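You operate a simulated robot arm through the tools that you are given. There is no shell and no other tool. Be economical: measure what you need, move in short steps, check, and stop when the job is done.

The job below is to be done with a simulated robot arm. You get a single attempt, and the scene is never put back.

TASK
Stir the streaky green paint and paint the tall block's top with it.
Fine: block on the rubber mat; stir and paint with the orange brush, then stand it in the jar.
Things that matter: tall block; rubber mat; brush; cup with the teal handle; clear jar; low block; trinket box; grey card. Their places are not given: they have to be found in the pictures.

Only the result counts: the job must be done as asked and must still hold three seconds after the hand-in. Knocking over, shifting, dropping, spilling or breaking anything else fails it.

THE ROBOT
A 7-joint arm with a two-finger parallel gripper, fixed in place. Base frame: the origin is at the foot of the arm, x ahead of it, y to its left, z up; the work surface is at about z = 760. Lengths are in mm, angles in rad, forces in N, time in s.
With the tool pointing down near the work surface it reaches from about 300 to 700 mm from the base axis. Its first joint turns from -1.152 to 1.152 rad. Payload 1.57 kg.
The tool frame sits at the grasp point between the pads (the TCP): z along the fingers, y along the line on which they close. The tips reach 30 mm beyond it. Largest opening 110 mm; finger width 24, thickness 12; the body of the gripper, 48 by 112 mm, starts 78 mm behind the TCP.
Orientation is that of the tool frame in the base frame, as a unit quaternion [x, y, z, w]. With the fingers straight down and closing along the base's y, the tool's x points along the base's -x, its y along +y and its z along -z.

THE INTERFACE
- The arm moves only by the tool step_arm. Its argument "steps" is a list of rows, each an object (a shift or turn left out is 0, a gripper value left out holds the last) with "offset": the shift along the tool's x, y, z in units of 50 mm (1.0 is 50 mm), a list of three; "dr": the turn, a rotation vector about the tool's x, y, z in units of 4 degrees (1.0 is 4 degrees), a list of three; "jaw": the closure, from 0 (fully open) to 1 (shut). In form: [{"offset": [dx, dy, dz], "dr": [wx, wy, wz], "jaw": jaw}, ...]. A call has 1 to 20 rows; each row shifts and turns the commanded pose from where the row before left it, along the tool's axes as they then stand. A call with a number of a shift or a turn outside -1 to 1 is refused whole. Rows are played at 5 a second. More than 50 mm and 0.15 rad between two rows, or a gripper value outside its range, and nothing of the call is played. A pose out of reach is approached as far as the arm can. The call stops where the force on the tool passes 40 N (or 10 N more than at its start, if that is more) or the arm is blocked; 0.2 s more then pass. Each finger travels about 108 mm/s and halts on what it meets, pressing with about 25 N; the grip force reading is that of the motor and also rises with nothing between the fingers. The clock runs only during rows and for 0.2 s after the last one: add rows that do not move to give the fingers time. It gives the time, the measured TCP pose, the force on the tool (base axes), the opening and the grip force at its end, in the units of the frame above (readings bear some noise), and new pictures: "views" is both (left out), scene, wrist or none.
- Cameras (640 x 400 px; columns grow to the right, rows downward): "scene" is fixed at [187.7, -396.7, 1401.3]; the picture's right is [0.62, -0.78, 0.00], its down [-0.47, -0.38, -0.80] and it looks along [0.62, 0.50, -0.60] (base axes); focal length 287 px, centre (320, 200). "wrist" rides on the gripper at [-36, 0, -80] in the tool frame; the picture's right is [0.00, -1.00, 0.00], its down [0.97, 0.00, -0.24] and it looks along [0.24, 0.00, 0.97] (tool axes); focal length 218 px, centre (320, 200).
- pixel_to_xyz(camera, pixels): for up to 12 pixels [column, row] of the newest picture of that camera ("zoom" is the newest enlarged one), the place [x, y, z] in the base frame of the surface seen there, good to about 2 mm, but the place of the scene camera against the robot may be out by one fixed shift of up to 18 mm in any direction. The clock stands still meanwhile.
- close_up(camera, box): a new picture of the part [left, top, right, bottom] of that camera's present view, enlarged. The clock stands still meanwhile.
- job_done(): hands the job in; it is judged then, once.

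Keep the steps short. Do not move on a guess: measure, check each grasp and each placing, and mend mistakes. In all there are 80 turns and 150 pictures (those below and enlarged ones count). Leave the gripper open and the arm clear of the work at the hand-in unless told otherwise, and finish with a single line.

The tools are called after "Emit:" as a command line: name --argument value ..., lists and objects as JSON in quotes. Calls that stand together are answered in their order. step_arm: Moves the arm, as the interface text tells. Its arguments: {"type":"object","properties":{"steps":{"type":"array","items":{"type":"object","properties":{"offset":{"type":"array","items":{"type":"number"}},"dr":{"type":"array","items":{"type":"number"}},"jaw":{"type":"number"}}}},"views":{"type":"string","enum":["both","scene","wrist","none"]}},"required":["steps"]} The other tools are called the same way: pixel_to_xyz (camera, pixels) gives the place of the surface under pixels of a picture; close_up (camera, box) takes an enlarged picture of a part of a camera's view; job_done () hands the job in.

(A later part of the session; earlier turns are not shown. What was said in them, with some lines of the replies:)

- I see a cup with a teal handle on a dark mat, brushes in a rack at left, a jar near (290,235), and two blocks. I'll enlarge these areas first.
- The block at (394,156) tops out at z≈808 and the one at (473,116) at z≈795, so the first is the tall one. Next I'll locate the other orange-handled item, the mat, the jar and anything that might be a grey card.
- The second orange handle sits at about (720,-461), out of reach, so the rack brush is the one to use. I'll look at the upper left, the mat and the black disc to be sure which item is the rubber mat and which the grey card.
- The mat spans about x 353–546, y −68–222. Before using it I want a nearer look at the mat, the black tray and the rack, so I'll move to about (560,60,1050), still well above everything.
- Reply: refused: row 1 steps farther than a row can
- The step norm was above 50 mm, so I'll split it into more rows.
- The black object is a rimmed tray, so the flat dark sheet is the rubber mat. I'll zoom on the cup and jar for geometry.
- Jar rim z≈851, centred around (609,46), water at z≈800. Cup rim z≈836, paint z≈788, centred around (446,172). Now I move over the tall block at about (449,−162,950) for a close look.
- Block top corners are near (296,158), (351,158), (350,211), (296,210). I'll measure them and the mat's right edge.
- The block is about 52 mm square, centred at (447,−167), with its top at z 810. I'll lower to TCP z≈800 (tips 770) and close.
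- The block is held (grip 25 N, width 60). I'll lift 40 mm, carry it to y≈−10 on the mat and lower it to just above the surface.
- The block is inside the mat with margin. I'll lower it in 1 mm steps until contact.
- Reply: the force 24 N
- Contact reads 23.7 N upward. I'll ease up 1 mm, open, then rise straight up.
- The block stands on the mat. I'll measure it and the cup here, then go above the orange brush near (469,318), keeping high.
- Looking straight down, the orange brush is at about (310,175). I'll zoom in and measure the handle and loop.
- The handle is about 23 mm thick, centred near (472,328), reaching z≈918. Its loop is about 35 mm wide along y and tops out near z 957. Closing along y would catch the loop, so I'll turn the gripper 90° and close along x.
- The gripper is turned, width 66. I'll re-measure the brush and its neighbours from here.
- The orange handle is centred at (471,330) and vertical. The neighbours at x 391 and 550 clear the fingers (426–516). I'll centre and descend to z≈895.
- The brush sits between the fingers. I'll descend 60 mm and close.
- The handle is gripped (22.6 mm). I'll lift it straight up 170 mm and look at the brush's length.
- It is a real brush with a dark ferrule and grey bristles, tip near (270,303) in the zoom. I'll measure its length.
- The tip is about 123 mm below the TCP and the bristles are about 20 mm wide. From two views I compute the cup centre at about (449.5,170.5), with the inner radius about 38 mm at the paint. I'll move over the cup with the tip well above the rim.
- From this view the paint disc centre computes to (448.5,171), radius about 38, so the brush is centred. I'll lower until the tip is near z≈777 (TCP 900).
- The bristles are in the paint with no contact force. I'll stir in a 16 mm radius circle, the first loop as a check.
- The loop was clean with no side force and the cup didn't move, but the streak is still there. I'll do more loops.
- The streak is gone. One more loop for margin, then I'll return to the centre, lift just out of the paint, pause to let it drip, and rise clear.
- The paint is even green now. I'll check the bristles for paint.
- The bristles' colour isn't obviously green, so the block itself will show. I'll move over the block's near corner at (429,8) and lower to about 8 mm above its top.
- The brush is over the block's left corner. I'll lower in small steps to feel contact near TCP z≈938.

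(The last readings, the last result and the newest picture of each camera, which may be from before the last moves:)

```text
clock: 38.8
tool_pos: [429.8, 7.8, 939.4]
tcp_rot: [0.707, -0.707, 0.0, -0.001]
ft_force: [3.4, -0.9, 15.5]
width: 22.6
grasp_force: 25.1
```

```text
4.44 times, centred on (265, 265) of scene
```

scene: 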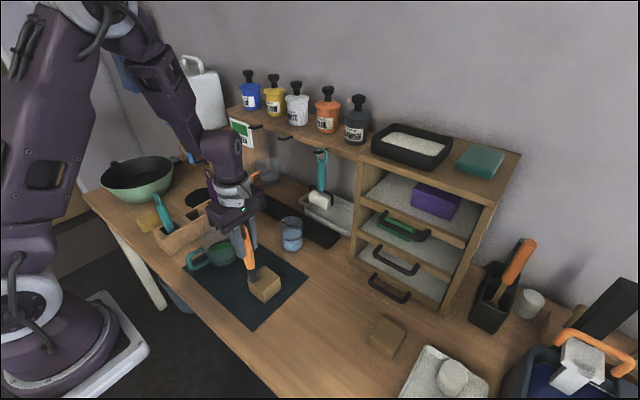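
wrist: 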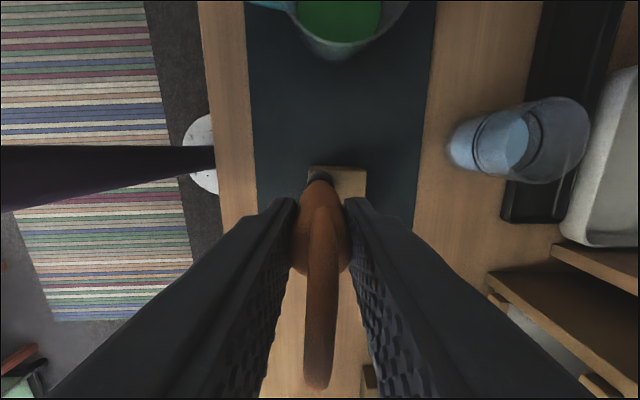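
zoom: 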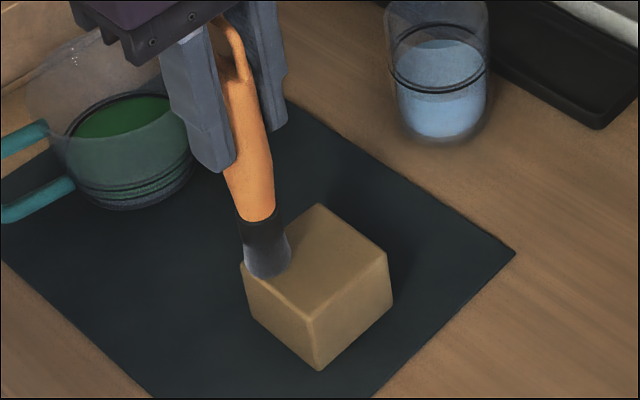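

Contact reads 15 N at TCP 939.4. I'll ease off about 0.8 mm to a light touch and make one stroke along −y, then look.

Emit:
step_arm --steps '[{"offset": [0, 0, -0.014]}, {"offset": [0.18, 0, 0]}, {"offset": [0.18, 0, 0]}, {"offset": [0.18, 0, 0]}, {"offset": [0.18, 0, 0]}]' --views "scene"

Emit:
close_up --camera "scene" --box '[220, 220, 310, 310]'

```text
clock: 40.0
tool_pos: [428.9, -27.5, 940.9]
tcp_rot: [0.707, -0.707, 0.0, 0.0]
ft_force: [0.0, -0.3, -0.1]
width: 22.4
grasp_force: 24.8
```

scene: 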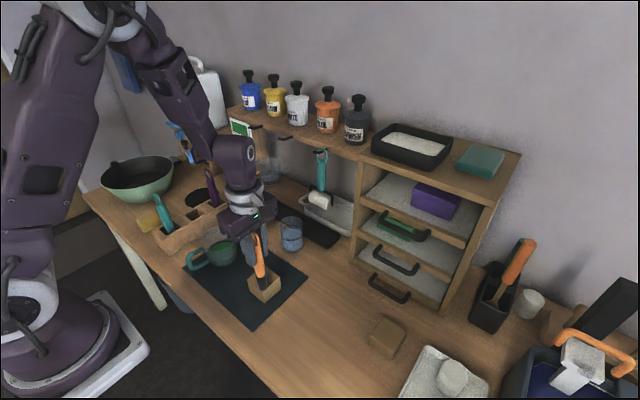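

```text
4.44 times, centred on (265, 265) of scene
```

zoom: 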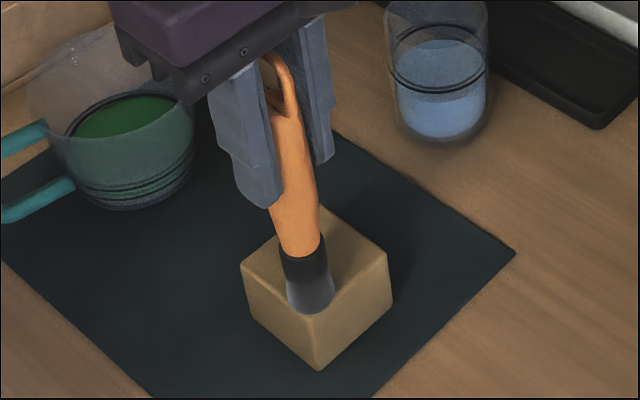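

No mark yet, and the force reads 0, so that stroke may have hovered. I'll press back down lightly and check the force here before a full pass.

Emit:
step_arm --steps '[{"offset": [0, 0, 0.008]}, {}]' --views "none"

Emit:
step_arm --steps '[{"offset": [-0.18, 0, 0]}, {"offset": [-0.18, 0, 0]}, {"offset": [-0.18, 0, 0]}, {"offset": [-0.18, 0, 0]}]' --views "wrist"

```text
clock: 40.6
tool_pos: [428.5, -27.4, 939.3]
tcp_rot: [0.708, -0.707, 0.0, 0.001]
ft_force: [0.1, -0.2, -0.4]
width: 22.4
grasp_force: 24.9
```

```text
clock: 41.6
tool_pos: [427.5, 8.8, 940.1]
tcp_rot: [-0.707, 0.707, -0.001, 0.0]
ft_force: [0.3, -0.4, -0.2]
width: 22.6
grasp_force: 25.2
```

wrist: 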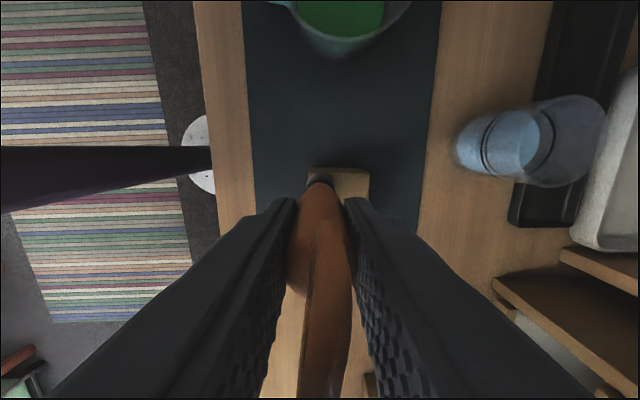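

Force is still ~0 and there is no mark, so the bristles are probably not loaded. I'll go back to the cup and dip deeper, to TCP ≈896.

Emit:
step_arm --steps '[{"offset": [0, 0, -0.8]}, {"offset": [0, 0, -0.7]}, {"offset": [-0.65, -0.085, 0]}, {"offset": [-0.65, -0.085, 0]}, {"offset": [-0.65, -0.085, 0]}, {"offset": [-0.65, -0.085, 0]}, {"offset": [-0.65, -0.085, 0]}, {}, {"offset": [0, 0, 0.7]}, {"offset": [0, 0, 0.7]}, {"offset": [0, 0, 0.5]}, {"offset": [0, 0, 0.3]}, {"offset": [0, 0, 0.12]}, {}]' --views "scene"

Emit:
close_up --camera "scene" --box '[180, 180, 270, 280]'

```text
clock: 44.6
tool_pos: [448.4, 169.4, 897.9]
tcp_rot: [0.707, -0.707, 0.0, 0.0]
ft_force: [0.4, -0.9, -0.3]
width: 22.5
grasp_force: 24.8
```

scene: 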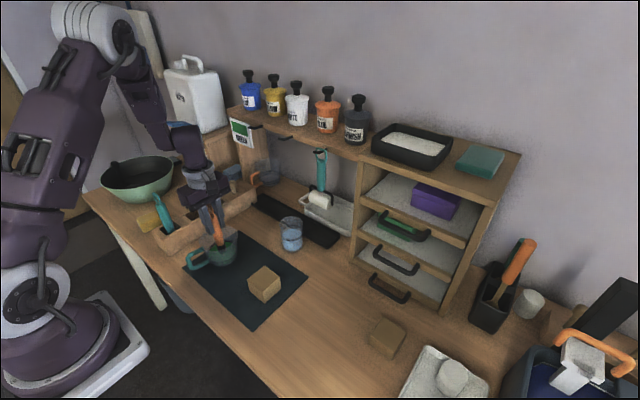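

```text
4.00 times, centred on (225, 230) of scene
```

zoom: 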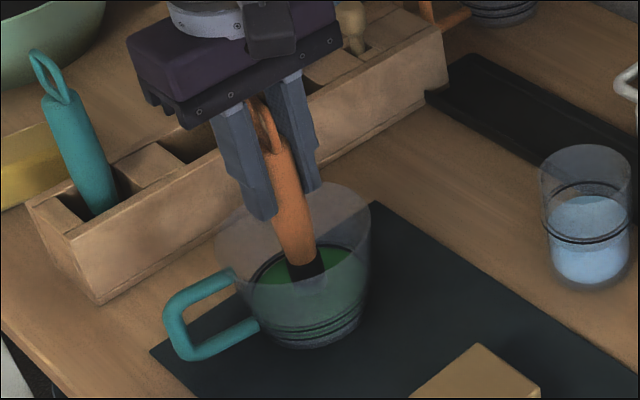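

The bristles are fully under, up to the ferrule. I'll dwell a second, move gently, lift out, and check the colour.

Emit:
step_arm --steps '[{"offset": [0, 0, 0.03]}, {"offset": [0.12, 0, 0]}, {"offset": [-0.12, 0.12, 0]}, {"offset": [-0.12, -0.12, 0]}, {"offset": [0.12, -0.12, 0]}, {"offset": [0, 0.12, 0]}, {}, {}, {"offset": [0, 0, -0.6]}, {}, {}, {"offset": [0, 0, -0.6]}, {"offset": [0, 0, -0.6]}, {"offset": [0, 0, -0.6]}, {}]' --views "both"

Emit:
close_up --camera "scene" --box '[180, 170, 250, 240]'

```text
clock: 47.8
tool_pos: [450.1, 171.8, 1017.9]
tcp_rot: [-0.707, 0.707, 0.0, 0.0]
ft_force: [0.6, 0.1, -1.0]
width: 22.3
grasp_force: 24.5
```

scene: 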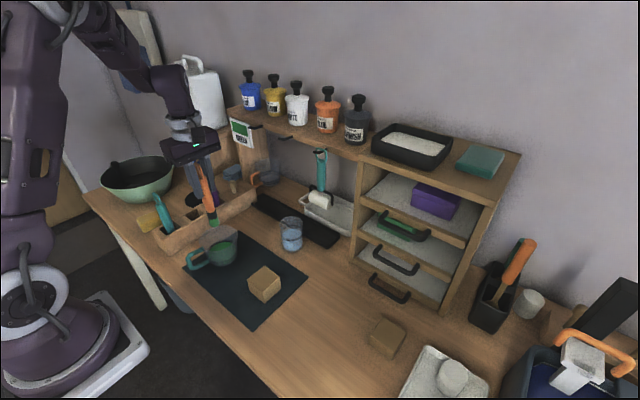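
wrist: 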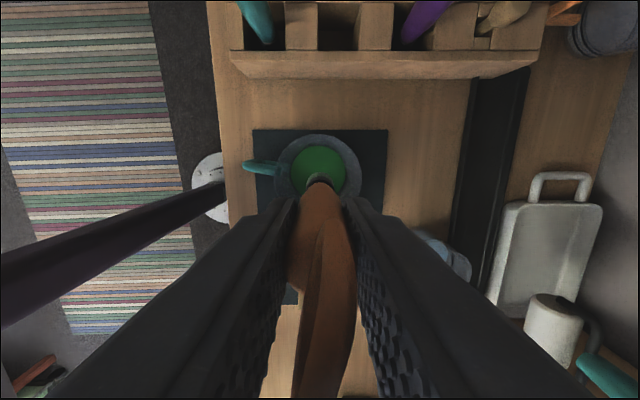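

```text
5.71 times, centred on (215, 205) of scene
```

zoom: 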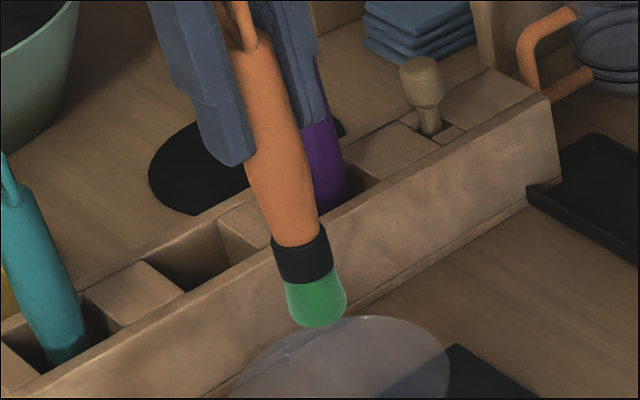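

The bristles are now green. I'll measure the tip against the TCP, since the brush may have tilted a little.

Emit:
pixel_to_xyz --camera "zoom" --pixels '[[318, 322], [318, 305], [303, 262], [280, 190], [265, 120]]'

Emit:
step_arm --steps '[{"offset": [0.65, 0.082, 0]}, {"offset": [0.65, 0.082, 0]}, {"offset": [0.65, 0.082, 0]}, {"offset": [0.65, 0.082, 0]}, {"offset": [0.65, 0.082, 0]}, {"offset": [0, 0, 0.8]}, {"offset": [0, 0, 0.6]}, {}]' --views "scene"

Emit:
close_up --camera "scene" --box '[220, 220, 310, 310]'

```text
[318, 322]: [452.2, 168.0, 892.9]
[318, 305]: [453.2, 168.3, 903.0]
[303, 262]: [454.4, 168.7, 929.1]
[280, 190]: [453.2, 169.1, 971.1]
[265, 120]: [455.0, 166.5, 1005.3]
```

```text
clock: 49.6
tool_pos: [430.3, 8.0, 947.4]
tcp_rot: [-0.707, 0.707, 0.0, 0.0]
ft_force: [-0.2, 0.3, -1.2]
width: 22.5
grasp_force: 25.6
```

scene: 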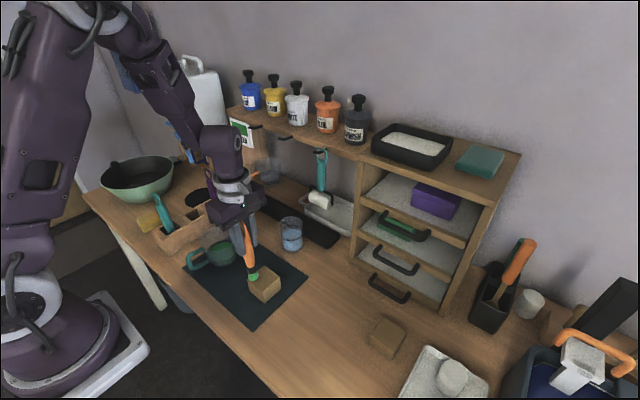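

```text
4.44 times, centred on (265, 265) of scene
```

zoom: 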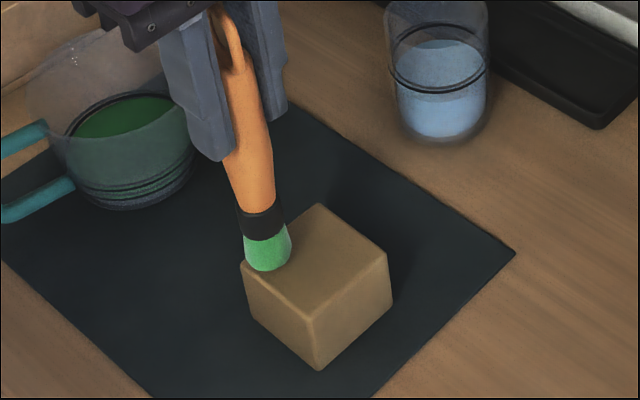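

The brush is nearly vertical and the tip is over the corner. I'll lower to a light contact.

Emit:
step_arm --steps '[{"offset": [0, 0, 0.12]}, {"offset": [0, 0, 0.03]}, {"offset": [0, 0, 0.02]}, {}]' --views "scene"

Emit:
close_up --camera "scene" --box '[220, 220, 310, 310]'

```text
clock: 50.6
tool_pos: [429.5, 8.1, 938.6]
tcp_rot: [0.707, -0.707, 0.001, -0.001]
ft_force: [-1.3, -0.8, 22.9]
width: 22.7
grasp_force: 25.1
```

scene: 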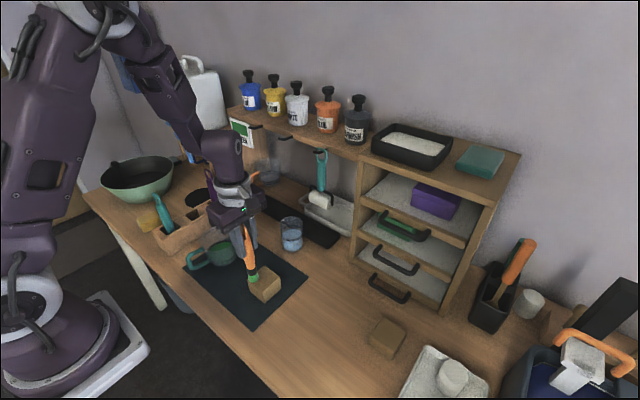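

```text
4.44 times, centred on (265, 265) of scene
```

zoom: 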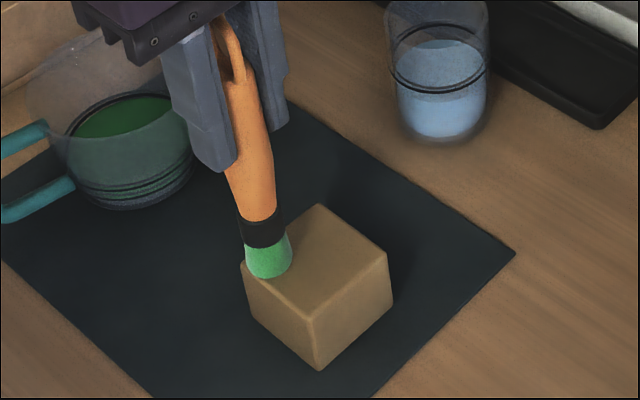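

Contact is 23 N. I'll ease off 0.5 mm and make one stroke toward −y, then check.

Emit:
step_arm --steps '[{"offset": [0, 0, -0.01]}, {"offset": [0.09, 0, 0]}, {"offset": [0.09, 0, 0]}, {"offset": [0.09, 0, 0]}, {"offset": [0.09, 0, 0]}]' --views "scene"

Emit:
close_up --camera "scene" --box '[220, 220, 310, 310]'

```text
clock: 51.8
tool_pos: [429.0, -10.7, 938.7]
tcp_rot: [0.707, -0.707, -0.001, 0.0]
ft_force: [-0.7, -0.1, -0.3]
width: 22.4
grasp_force: 25.2
```

scene: 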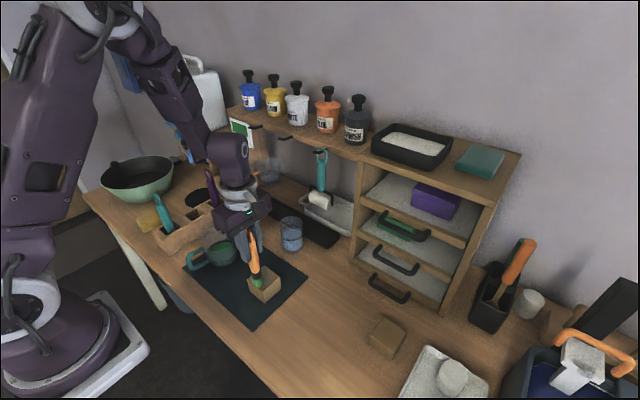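

```text
4.44 times, centred on (265, 265) of scene
```

zoom: 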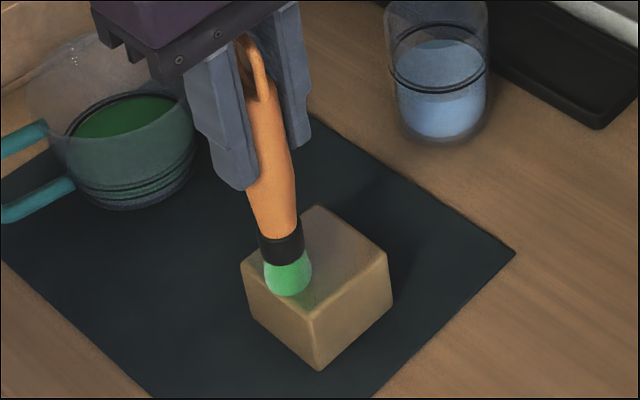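

Force went to 0 after easing, so contact was lost. I'll press 1 mm lower and continue the stroke without easing off, checking force.

Emit:
step_arm --steps '[{"offset": [0, 0, 0.016]}, {"offset": [0.06, 0, 0]}, {"offset": [0.06, 0, 0]}, {"offset": [0.06, 0, 0]}, {"offset": [0.06, 0, 0]}, {"offset": [0.06, 0, 0]}, {"offset": [0.06, 0, 0]}]' --views "scene"

Emit:
close_up --camera "scene" --box '[220, 220, 310, 310]'

```text
clock: 53.4
tool_pos: [430.0, -26.6, 938.3]
tcp_rot: [-0.707, 0.708, 0.0, -0.001]
ft_force: [-0.4, 5.8, 13.9]
width: 22.3
grasp_force: 25.0
```

scene: 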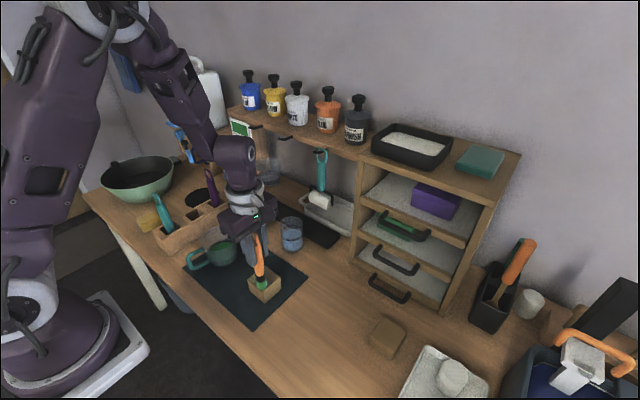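

```text
4.44 times, centred on (265, 265) of scene
```

zoom: 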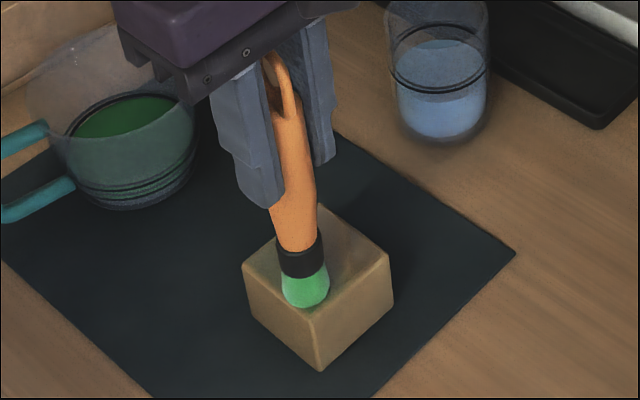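

Good contact now (14 N), though the block may have been dragged about a millimetre. I'll shift +x 12 mm and stroke back in +y at a 0.2 mm lighter press.

Emit:
step_arm --steps '[{"offset": [0, -0.12, -0.004]}, {"offset": [0, -0.12, 0]}, {"offset": [-0.12, 0, 0]}, {"offset": [-0.12, 0, 0]}, {"offset": [-0.12, 0, 0]}, {"offset": [-0.12, 0, 0]}, {"offset": [-0.12, 0, 0]}, {"offset": [-0.12, 0, 0]}]' --views "scene"

Emit:
close_up --camera "scene" --box '[220, 220, 310, 310]'

```text
clock: 55.2
tool_pos: [442.5, 9.6, 938.0]
tcp_rot: [-0.707, 0.707, 0.0, 0.0]
ft_force: [0.8, -0.5, 0.1]
width: 22.5
grasp_force: 24.5
```

scene: 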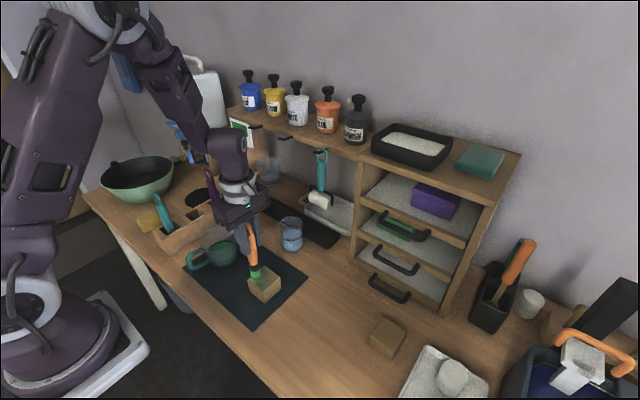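

```text
4.44 times, centred on (265, 265) of scene
```

zoom: 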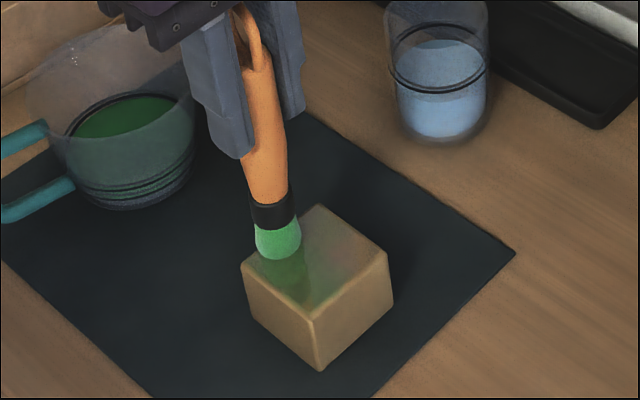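

Paint is showing on the near strip. I'll continue the serpentine: +x 12 mm, stroke −y; +x 12 mm, stroke +y, pressing 0.5 mm more.

Emit:
step_arm --steps '[{"offset": [0, -0.12, 0.01]}, {"offset": [0, -0.12, 0]}, {"offset": [0.12, 0, 0]}, {"offset": [0.12, 0, 0]}, {"offset": [0.12, 0, 0]}, {"offset": [0.12, 0, 0]}, {"offset": [0.12, 0, 0]}, {"offset": [0.12, 0, 0]}, {"offset": [0.06, 0, 0]}]' --views "none"

Emit:
step_arm --steps '[{"offset": [0, -0.12, 0]}, {"offset": [0, -0.12, 0]}, {"offset": [-0.12, 0, 0.004]}, {"offset": [-0.12, 0, 0]}, {"offset": [-0.12, 0, 0]}, {"offset": [-0.12, 0, 0]}, {"offset": [-0.12, 0, 0]}, {"offset": [-0.12, 0, 0]}, {"offset": [-0.06, 0, 0]}]' --views "scene"

Emit:
close_up --camera "scene" --box '[220, 220, 310, 310]'

```text
clock: 57.2
tool_pos: [453.4, -30.5, 938.3]
tcp_rot: [0.708, -0.707, 0.0, 0.0]
ft_force: [-0.8, 2.4, 10.6]
width: 22.4
grasp_force: 24.9
```

```text
clock: 59.2
tool_pos: [465.4, 7.7, 937.9]
tcp_rot: [0.707, -0.707, 0.001, 0.001]
ft_force: [0.2, -4.8, 12.2]
width: 22.4
grasp_force: 25.5
```

scene: 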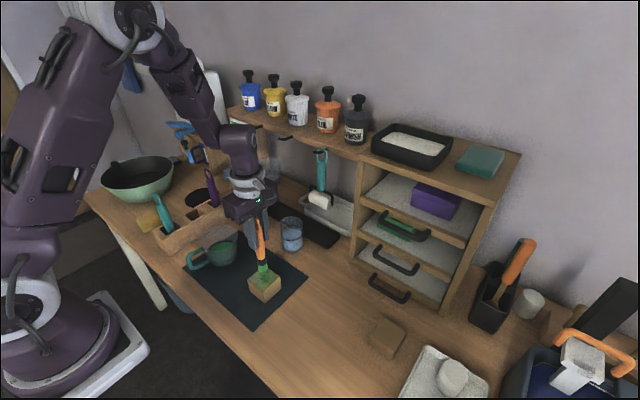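

```text
4.44 times, centred on (265, 265) of scene
```

zoom: 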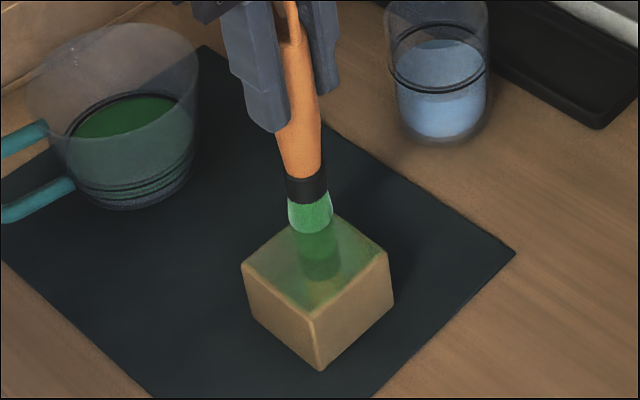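

The top is mostly green now, fainter in the -y strip and at the edges. I'll raise 40 mm and pull aside in +x to look at the coverage.

Emit:
step_arm --steps '[{"offset": [0, 0, -0.8]}, {"offset": [-0.6, -0.4, 0]}, {"offset": [-0.6, -0.4, 0]}, {}]' --views "both"

Emit:
close_up --camera "scene" --box '[230, 240, 300, 310]'

```text
clock: 60.2
tool_pos: [505.5, 68.5, 978.3]
tcp_rot: [0.707, -0.707, 0.001, -0.001]
ft_force: [0.3, -0.2, -1.0]
width: 22.2
grasp_force: 25.1
```

scene: 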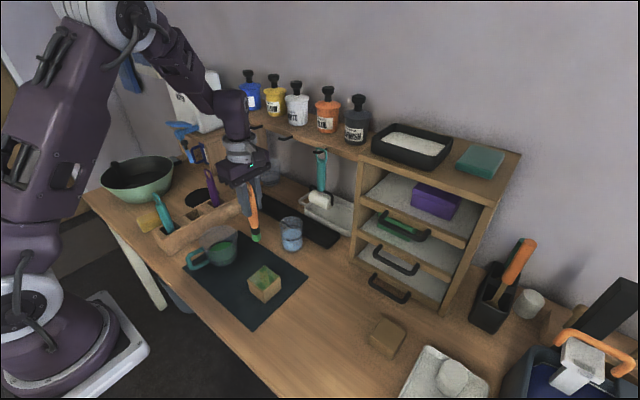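
wrist: 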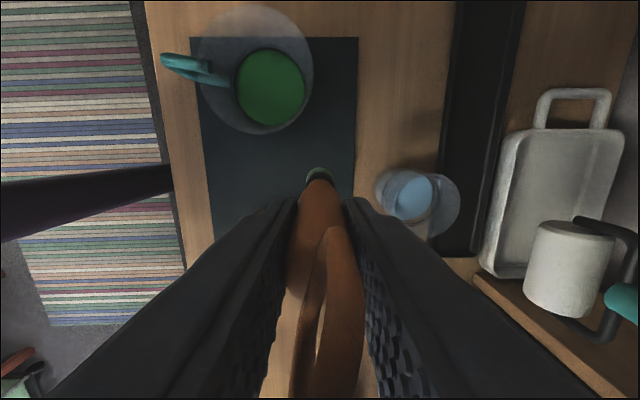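

```text
5.71 times, centred on (265, 275) of scene
```

zoom: 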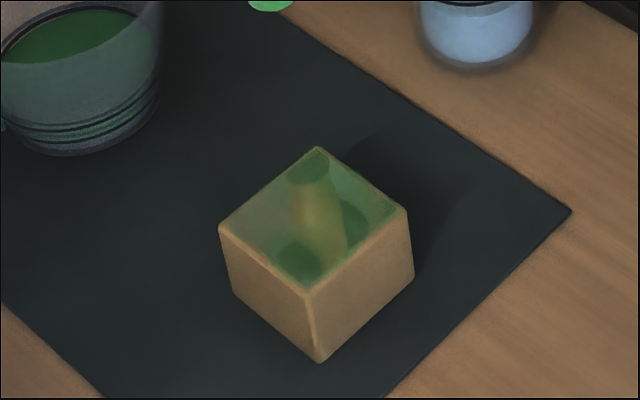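

Patchy: a bare streak runs from the middle toward −y, and the left corner is thin. Strokes along x should hold better, since the pads stop the brush from tilting that way. First I'll check where the tip is relative to the TCP.

Emit:
close_up --camera "scene" --box '[220, 170, 290, 250]'

Emit:
pixel_to_xyz --camera "scene" --pixels '[[256, 240], [255, 235], [253, 222], [251, 208], [264, 267], [279, 275], [268, 290], [249, 279], [264, 278]]'

```text
5.00 times, centred on (255, 210) of scene
```

zoom: 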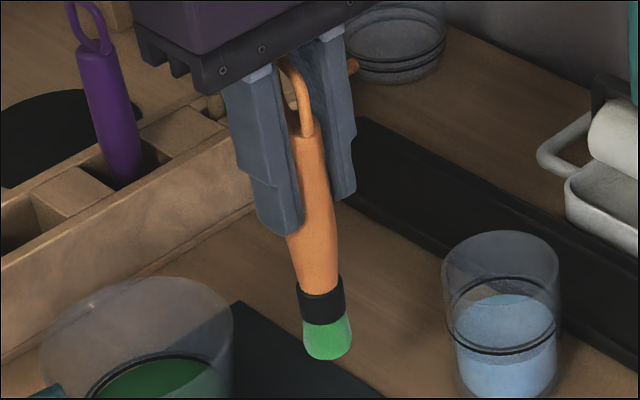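

```text
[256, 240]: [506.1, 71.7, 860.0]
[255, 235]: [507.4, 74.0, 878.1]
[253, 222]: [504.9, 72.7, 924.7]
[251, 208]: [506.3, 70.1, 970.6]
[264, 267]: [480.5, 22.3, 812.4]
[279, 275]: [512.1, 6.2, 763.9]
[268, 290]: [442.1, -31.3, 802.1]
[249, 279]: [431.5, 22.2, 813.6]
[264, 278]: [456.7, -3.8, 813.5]
```

The brush is nearly vertical, and the block is still at about (448,−11). I'll go to (470,8) and lower to contact.

Emit:
step_arm --steps '[{"offset": [0.6, 0.36, 0]}, {"offset": [0.6, 0.36, 0]}, {"offset": [0, 0, 0.6]}, {"offset": [0, 0, 0.2]}, {"offset": [0, 0, 0.01]}, {}]' --views "none"

```text
clock: 61.6
tool_pos: [468.6, 9.8, 936.8]
tcp_rot: [-0.707, 0.707, -0.001, 0.001]
ft_force: [-1.3, 0.2, 18.6]
width: 22.5
grasp_force: 24.9
```

Contact is 18.6 N. Now a stroke toward −x, a 10 mm shift in −y, and a stroke back in +x.

Emit:
step_arm --steps '[{"offset": [0, 0.14, -0.004]}, {"offset": [0, 0.14, 0]}, {"offset": [0, 0.14, 0]}, {"offset": [0, 0.14, 0]}, {"offset": [0, 0.14, 0]}, {"offset": [0, 0.14, 0]}, {"offset": [0.1, 0, 0]}, {"offset": [0.1, 0, 0]}, {"offset": [0, -0.14, 0]}, {"offset": [0, -0.14, 0]}, {"offset": [0, -0.14, 0]}, {"offset": [0, -0.14, 0]}, {"offset": [0, -0.14, 0]}, {"offset": [0, -0.14, 0]}]' --views "scene"

Emit:
close_up --camera "scene" --box '[230, 240, 300, 310]'

```text
clock: 64.6
tool_pos: [469.3, -1.4, 937.1]
tcp_rot: [-0.707, 0.707, -0.001, 0.0]
ft_force: [-5.3, 1.7, 15.7]
width: 22.3
grasp_force: 25.2
```

scene: 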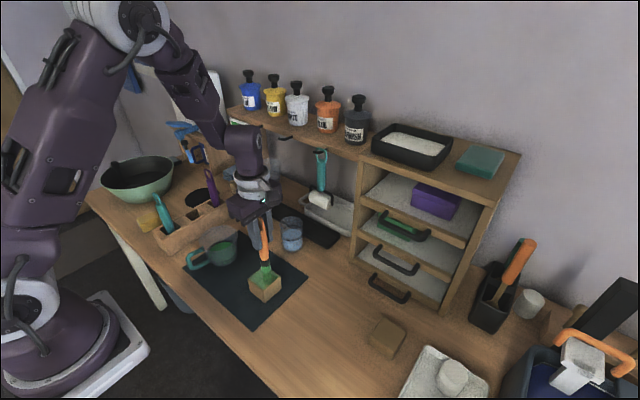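

```text
5.71 times, centred on (265, 275) of scene
```

zoom: 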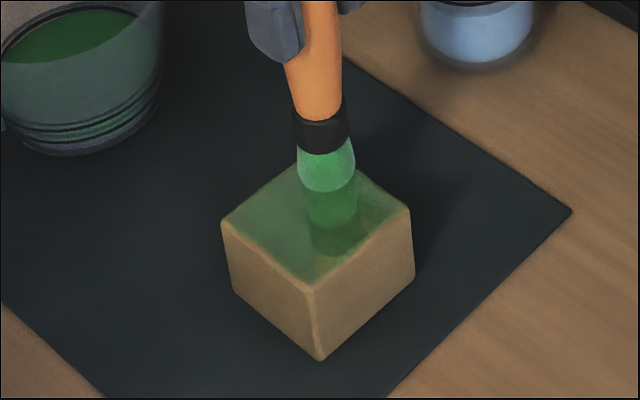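

The left half is now solidly green. I'll continue with rows at y≈−12, −22 and −31.

Emit:
step_arm --steps '[{"offset": [0.1, 0, 0]}, {"offset": [0.1, 0, 0]}, {"offset": [0, 0.14, 0]}, {"offset": [0, 0.14, 0]}, {"offset": [0, 0.14, 0]}, {"offset": [0, 0.14, 0]}, {"offset": [0, 0.14, 0]}, {"offset": [0, 0.14, 0]}, {"offset": [0.1, 0, 0]}, {"offset": [0.1, 0, 0]}, {"offset": [0, -0.14, 0]}, {"offset": [0, -0.14, 0]}, {"offset": [0, -0.14, 0]}, {"offset": [0, -0.14, 0]}, {"offset": [0, -0.14, 0]}, {"offset": [0, -0.14, 0]}]' --views "none"

Emit:
step_arm --steps '[{"offset": [0.09, 0, 0]}, {"offset": [0.09, 0, 0]}, {"offset": [0, 0.14, 0]}, {"offset": [0, 0.14, 0]}, {"offset": [0, 0.14, 0]}, {"offset": [0, 0.14, 0]}, {"offset": [0, 0.14, 0]}, {"offset": [0, 0.14, 0]}]' --views "scene"

Emit:
close_up --camera "scene" --box '[230, 240, 300, 310]'

```text
clock: 68.0
tool_pos: [469.7, -20.5, 936.8]
tcp_rot: [0.707, -0.707, 0.0, -0.001]
ft_force: [-1.3, -0.3, 5.2]
width: 22.4
grasp_force: 24.7
```

```text
clock: 69.8
tool_pos: [427.5, -30.9, 937.6]
tcp_rot: [-0.707, 0.708, 0.001, 0.0]
ft_force: [0.2, 0.2, 0.1]
width: 22.3
grasp_force: 25.0
```

scene: 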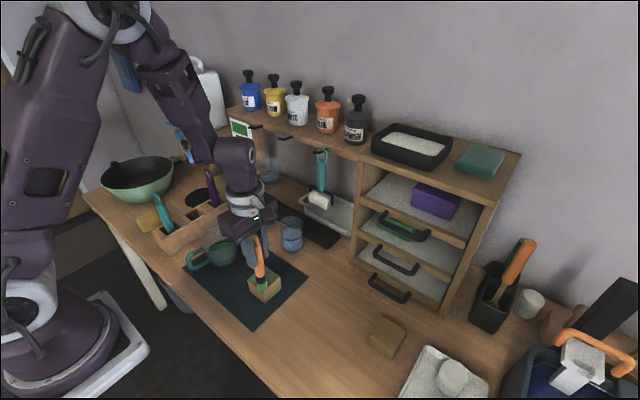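

```text
5.71 times, centred on (265, 275) of scene
```

zoom: 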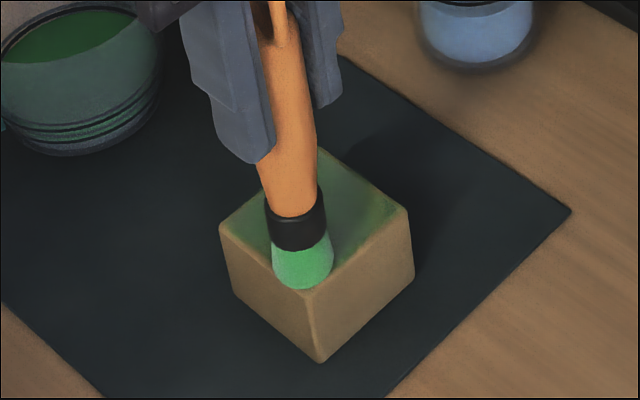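

Contact was lost on the last row. I'll press 0.8 mm lower, stroke back in +x, then check the force.

Emit:
step_arm --steps '[{"offset": [0, 0, 0.016]}, {"offset": [0, -0.14, 0]}, {"offset": [0, -0.14, 0]}, {"offset": [0, -0.14, 0]}, {"offset": [0, -0.14, 0]}, {"offset": [0, -0.14, 0]}, {"offset": [0, -0.14, 0]}]' --views "none"

Emit:
step_arm --steps '[{"offset": [-0.09, 0, 0]}, {"offset": [-0.09, 0, 0]}, {"offset": [0, 0.14, 0]}, {"offset": [0, 0.14, 0]}, {"offset": [0, 0.14, 0]}, {"offset": [0, 0.14, 0]}, {"offset": [0, 0.14, 0]}, {"offset": [0, 0.14, 0]}, {"offset": [0, 0, -0.8]}, {"offset": [-0.6, -0.4, 0]}, {"offset": [-0.6, -0.4, 0]}, {"offset": [-0.6, -0.4, 0]}, {}]' --views "both"

Emit:
close_up --camera "scene" --box '[230, 240, 300, 310]'

```text
clock: 71.4
tool_pos: [469.3, -30.4, 936.2]
tcp_rot: [-0.707, 0.707, 0.0, 0.0]
ft_force: [-2.3, 0.0, 9.2]
width: 22.6
grasp_force: 25.2
```

```text
clock: 74.2
tool_pos: [488.2, 68.4, 977.0]
tcp_rot: [0.707, -0.707, 0.0, 0.0]
ft_force: [-0.1, -0.4, -0.5]
width: 22.5
grasp_force: 25.1
```

scene: 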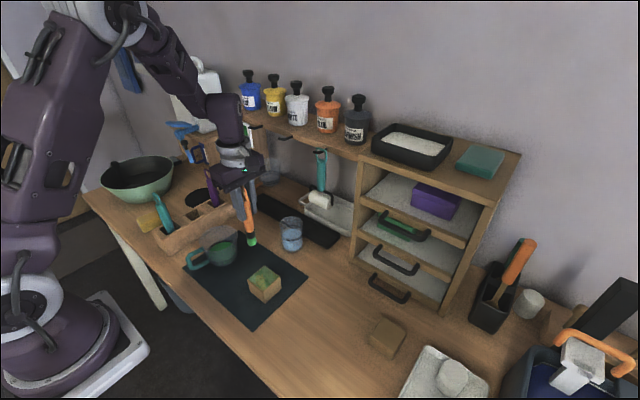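
wrist: 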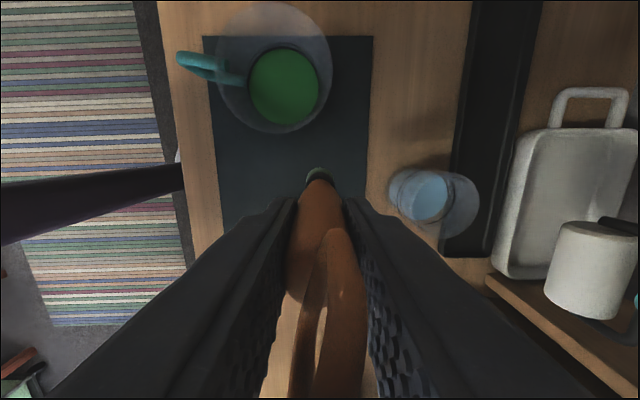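

```text
5.71 times, centred on (265, 275) of scene
```

zoom: 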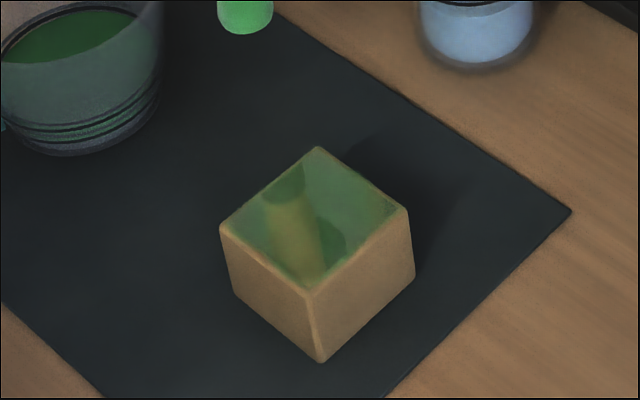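

The yellowish streak moved along with the brush, so it is a reflection of the brush in wet paint and the top looks fully coated. I'll verify once the brush is gone. Next I raise 60 mm, go above the jar centre at about (609,48), and check clearance to the shelf.

Emit:
step_arm --steps '[{"offset": [0, 0, -0.7]}, {"offset": [0, 0, -0.5]}, {"offset": [0.1, -0.605, 0]}, {"offset": [0.1, -0.605, 0]}, {"offset": [0.1, -0.605, 0]}, {"offset": [0.1, -0.605, 0]}, {}]' --views "both"

Emit:
close_up --camera "scene" --box '[240, 170, 340, 310]'

Emit:
pixel_to_xyz --camera "scene" --pixels '[[320, 155], [318, 190], [300, 140], [340, 150]]'

```text
clock: 75.8
tool_pos: [608.4, 49.5, 1037.5]
tcp_rot: [-0.707, 0.707, -0.001, 0.0]
ft_force: [-0.3, 0.3, -0.9]
width: 22.3
grasp_force: 25.3
```

scene: 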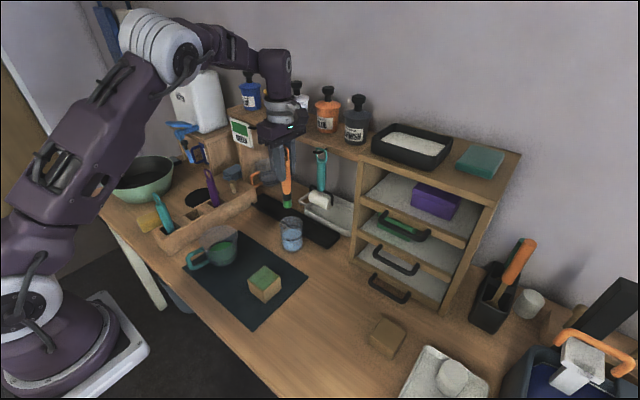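
wrist: 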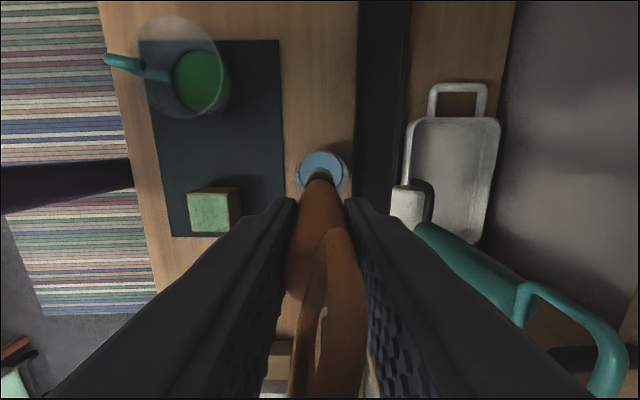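

```text
2.86 times, centred on (290, 240) of scene
```

zoom: 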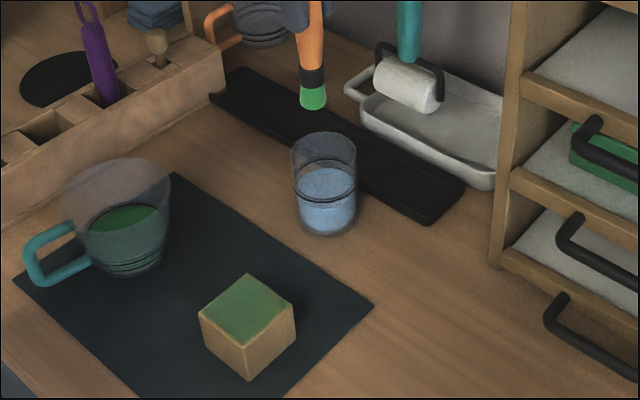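

```text
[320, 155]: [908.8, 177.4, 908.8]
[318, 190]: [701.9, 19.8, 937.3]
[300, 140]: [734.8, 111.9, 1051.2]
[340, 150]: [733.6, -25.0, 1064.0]
```

The block top is evenly green with no gaps. Before lowering I'll measure the teal roller handle nearby and double-check the coverage.

Emit:
pixel_to_xyz --camera "wrist" --pixels '[[430, 235], [470, 255], [510, 285], [545, 295], [600, 330], [610, 380], [520, 310], [405, 205], [320, 152], [348, 175], [300, 175], [208, 210]]'

Emit:
close_up --camera "wrist" --box '[170, 130, 370, 250]'

Emit:
close_up --camera "scene" --box '[240, 255, 290, 305]'

```text
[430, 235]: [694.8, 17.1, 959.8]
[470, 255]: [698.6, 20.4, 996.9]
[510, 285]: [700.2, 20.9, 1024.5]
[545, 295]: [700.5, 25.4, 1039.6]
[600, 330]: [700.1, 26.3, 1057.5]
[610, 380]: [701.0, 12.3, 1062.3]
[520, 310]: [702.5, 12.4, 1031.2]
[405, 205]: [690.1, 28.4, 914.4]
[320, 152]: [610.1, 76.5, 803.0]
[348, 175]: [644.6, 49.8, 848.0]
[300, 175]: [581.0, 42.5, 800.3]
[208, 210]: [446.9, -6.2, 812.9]
```

```text
3.20 times, centred on (270, 190) of wrist
```

zoom: 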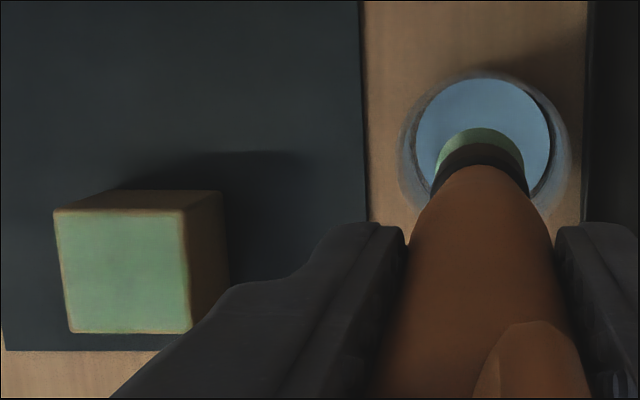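

```text
8.00 times, centred on (265, 280) of scene
```

zoom: 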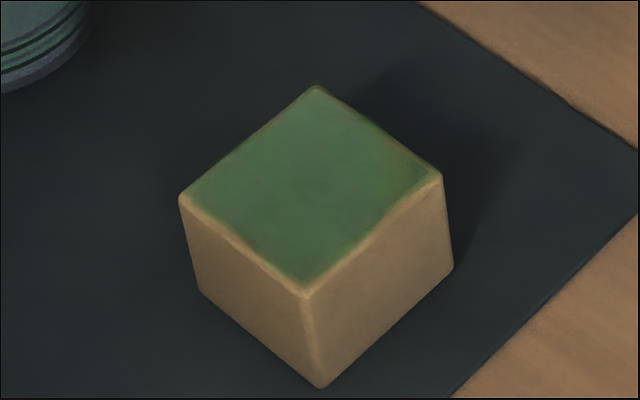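

The top is fully painted. The roller handle's face at x≈690 clears the gripper body (665). The brush tip leans about +6 mm in y, so I'll shift −4 mm and lower into the jar in stages.

Emit:
step_arm --steps '[{"offset": [0.08, -0.02, 0]}, {"offset": [0, 0, 0.7]}, {"offset": [0, 0, 0.5]}, {"offset": [0, 0, 0.4]}, {"offset": [0, 0, 0.4]}, {}]' --views "both"

Emit:
close_up --camera "scene" --box '[240, 150, 350, 270]'

```text
clock: 77.2
tool_pos: [609.5, 44.4, 936.4]
tcp_rot: [0.707, -0.707, 0.0, 0.0]
ft_force: [-0.3, 0.3, -0.8]
width: 22.6
grasp_force: 24.9
```

scene: 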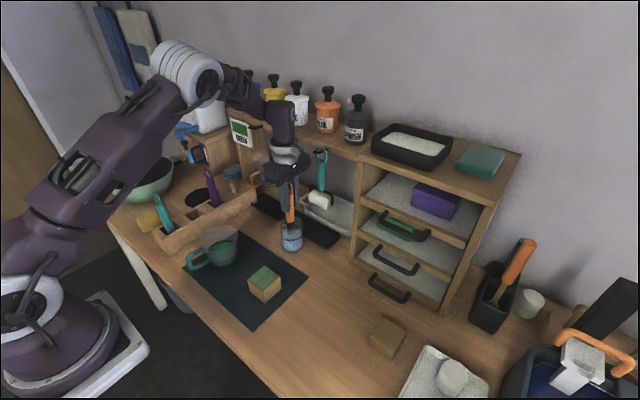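
wrist: 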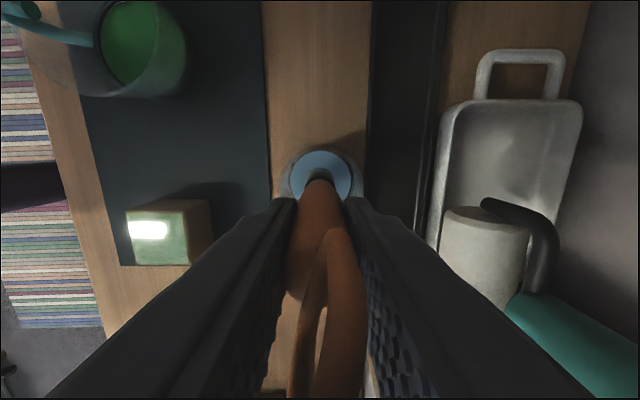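

```text
3.33 times, centred on (295, 210) of scene
```

zoom: 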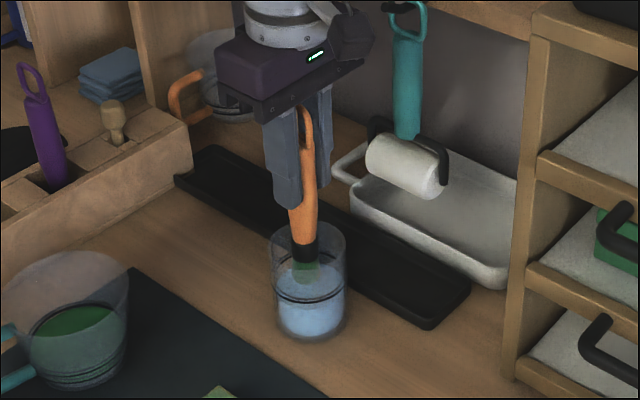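

The brush is inside the jar, clear of the rim. I'll keep lowering, slowly near the bottom.

Emit:
step_arm --steps '[{"offset": [0, 0, 0.4]}, {"offset": [0, 0, 0.32]}, {"offset": [0, 0, 0.08]}, {"offset": [0, 0, 0.04]}, {"offset": [0, 0, 0.04]}, {}]' --views "scene"

Emit:
close_up --camera "scene" --box '[240, 150, 350, 270]'

```text
clock: 78.6
tool_pos: [608.6, 44.5, 892.4]
tcp_rot: [-0.707, 0.707, 0.001, 0.0]
ft_force: [-0.5, -0.5, -0.4]
width: 22.5
grasp_force: 25.4
```

scene: 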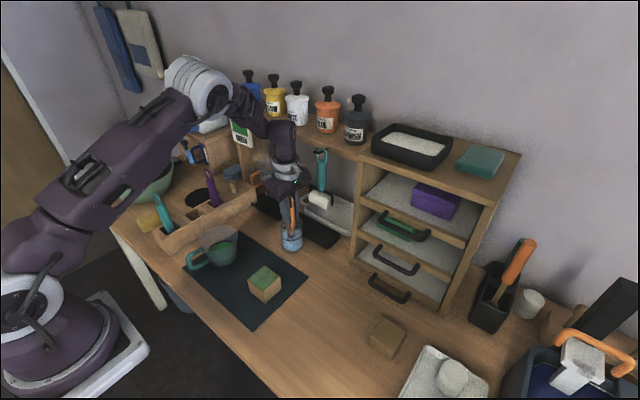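

```text
3.33 times, centred on (295, 210) of scene
```

zoom: 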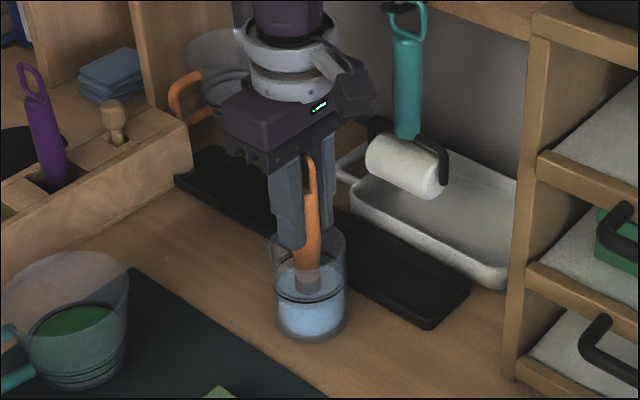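

No bottom contact yet, and the fingertips are still about 11 mm over the rim. A few more 1 mm steps.

Emit:
step_arm --steps '[{"offset": [0, 0, 0.02]}, {"offset": [0, 0, 0.02]}, {"offset": [0, 0, 0.02]}, {}]' --views "none"

```text
clock: 79.6
tool_pos: [608.9, 44.6, 889.4]
tcp_rot: [-0.707, 0.707, 0.001, 0.0]
ft_force: [-0.6, -0.3, -0.6]
width: 22.3
grasp_force: 25.2
```

Emit:
step_arm --steps '[{"offset": [0, 0, 0.02]}, {"offset": [0, 0, 0.02]}, {}]' --views "none"

```text
clock: 80.4
tool_pos: [609.0, 46.0, 887.8]
tcp_rot: [-0.707, 0.707, -0.001, 0.001]
ft_force: [-0.5, 0.0, 14.3]
width: 22.3
grasp_force: 25.6
```

The bottom is touched (14 N). I'll ease up slightly, then open in stages so the brush settles gently.

Emit:
step_arm --steps '[{"offset": [0, 0, -0.012]}, {"jaw": 0.78}, {}, {"jaw": 0.7}, {}, {"jaw": 0.6}, {}, {}]' --views "both"

Emit:
close_up --camera "scene" --box '[240, 150, 350, 270]'

```text
clock: 82.2
tool_pos: [608.0, 44.9, 887.8]
tcp_rot: [-0.707, 0.707, -0.001, 0.001]
ft_force: [0.5, -0.3, -0.1]
width: 44.4
grasp_force: 0.0
```

scene: 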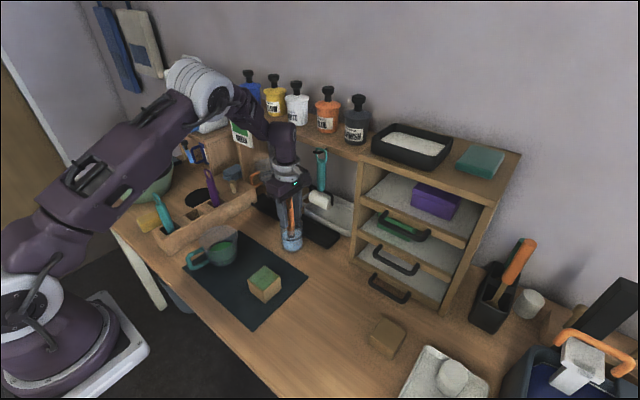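
wrist: 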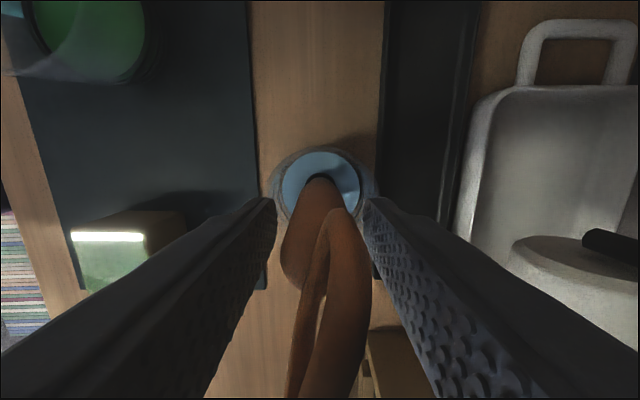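

```text
3.33 times, centred on (295, 210) of scene
```

zoom: 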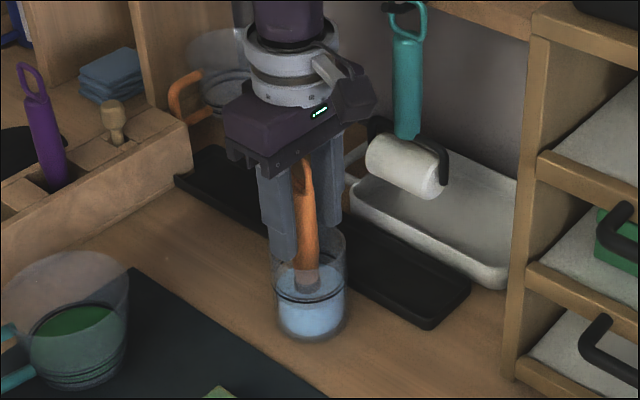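

The brush stands free in the jar. I'll open a bit more (66 mm, still clear of the roller) and rise straight up slowly.

Emit:
step_arm --steps '[{"jaw": 0.4}, {}, {"offset": [0, 0, -0.3]}, {"offset": [0, 0, -0.5]}, {"offset": [0, 0, -0.6]}, {"offset": [0, 0, -0.7]}, {"offset": [0, 0, -0.8]}, {}]' --views "both"

Emit:
close_up --camera "scene" --box '[240, 150, 350, 270]'

```text
clock: 84.0
tool_pos: [608.8, 45.7, 1035.1]
tcp_rot: [0.708, -0.706, 0.0, 0.0]
ft_force: [0.7, 0.7, -0.9]
width: 66.1
grasp_force: 0.1
```

scene: 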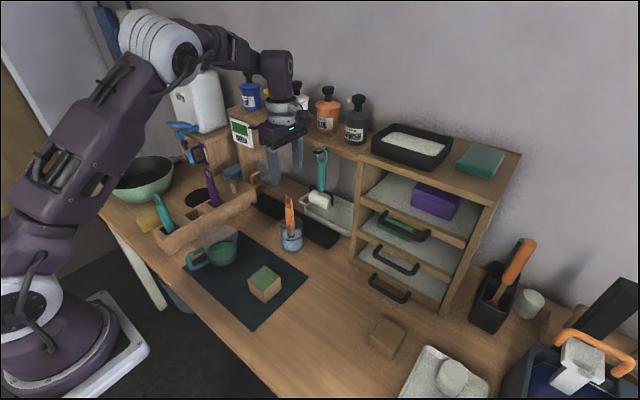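
wrist: 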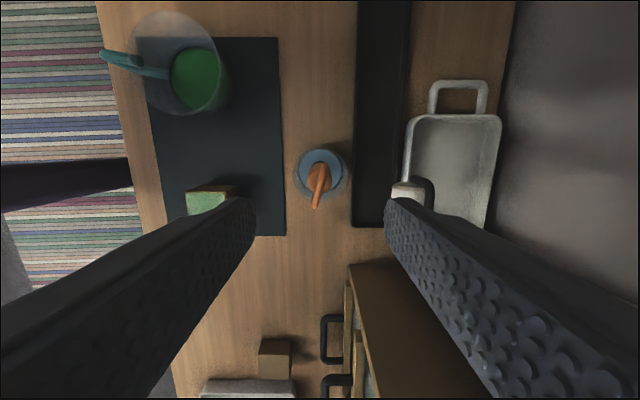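

```text
3.33 times, centred on (295, 210) of scene
```

zoom: 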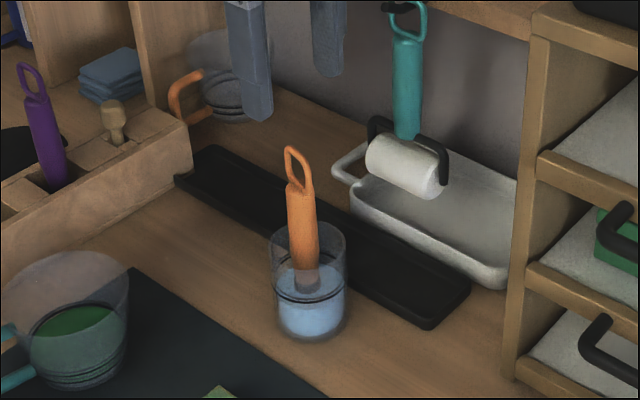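

The brush stands in the jar. I'll raise a bit, back off toward the base, open fully, and do a last check.

Emit:
step_arm --steps '[{"offset": [0, 0, -0.8]}, {"offset": [0, 0.6, -0.6]}, {"offset": [0, 0.8, -0.3]}, {"offset": [0, 0.8, 0], "jaw": 0}, {"offset": [0, 0.8, 0]}, {}, {}, {}]' --views "scene"

Emit:
close_up --camera "scene" --box '[150, 170, 330, 310]'

```text
clock: 85.8
tool_pos: [459.8, 44.9, 1117.0]
tcp_rot: [0.707, -0.707, 0.0, 0.0]
ft_force: [-0.1, 0.0, -0.3]
width: 110.0
grasp_force: 0.0
```

scene: 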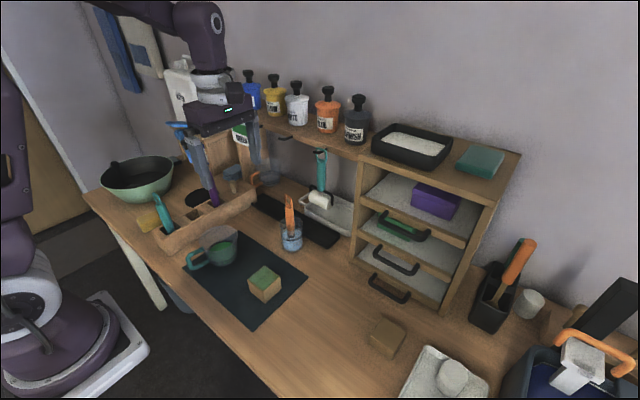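

```text
2.86 times, centred on (240, 240) of scene
```

zoom: 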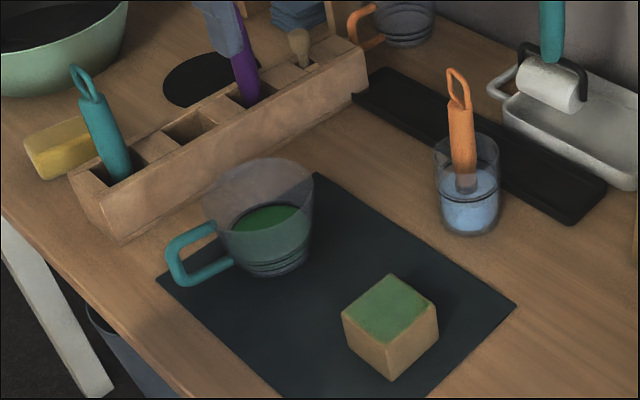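

Everything is in place: the tall block is on the mat with its top painted green, the paint is even, the orange brush stands in the jar, and the gripper is open and clear. I'm handing it in.

Emit:
job_done

```text
The job is handed in.
```

The green paint is stirred smooth, the tall block on the rubber mat has its top painted green, the orange brush stands in the clear jar, and nothing else was visibly moved or spilled.
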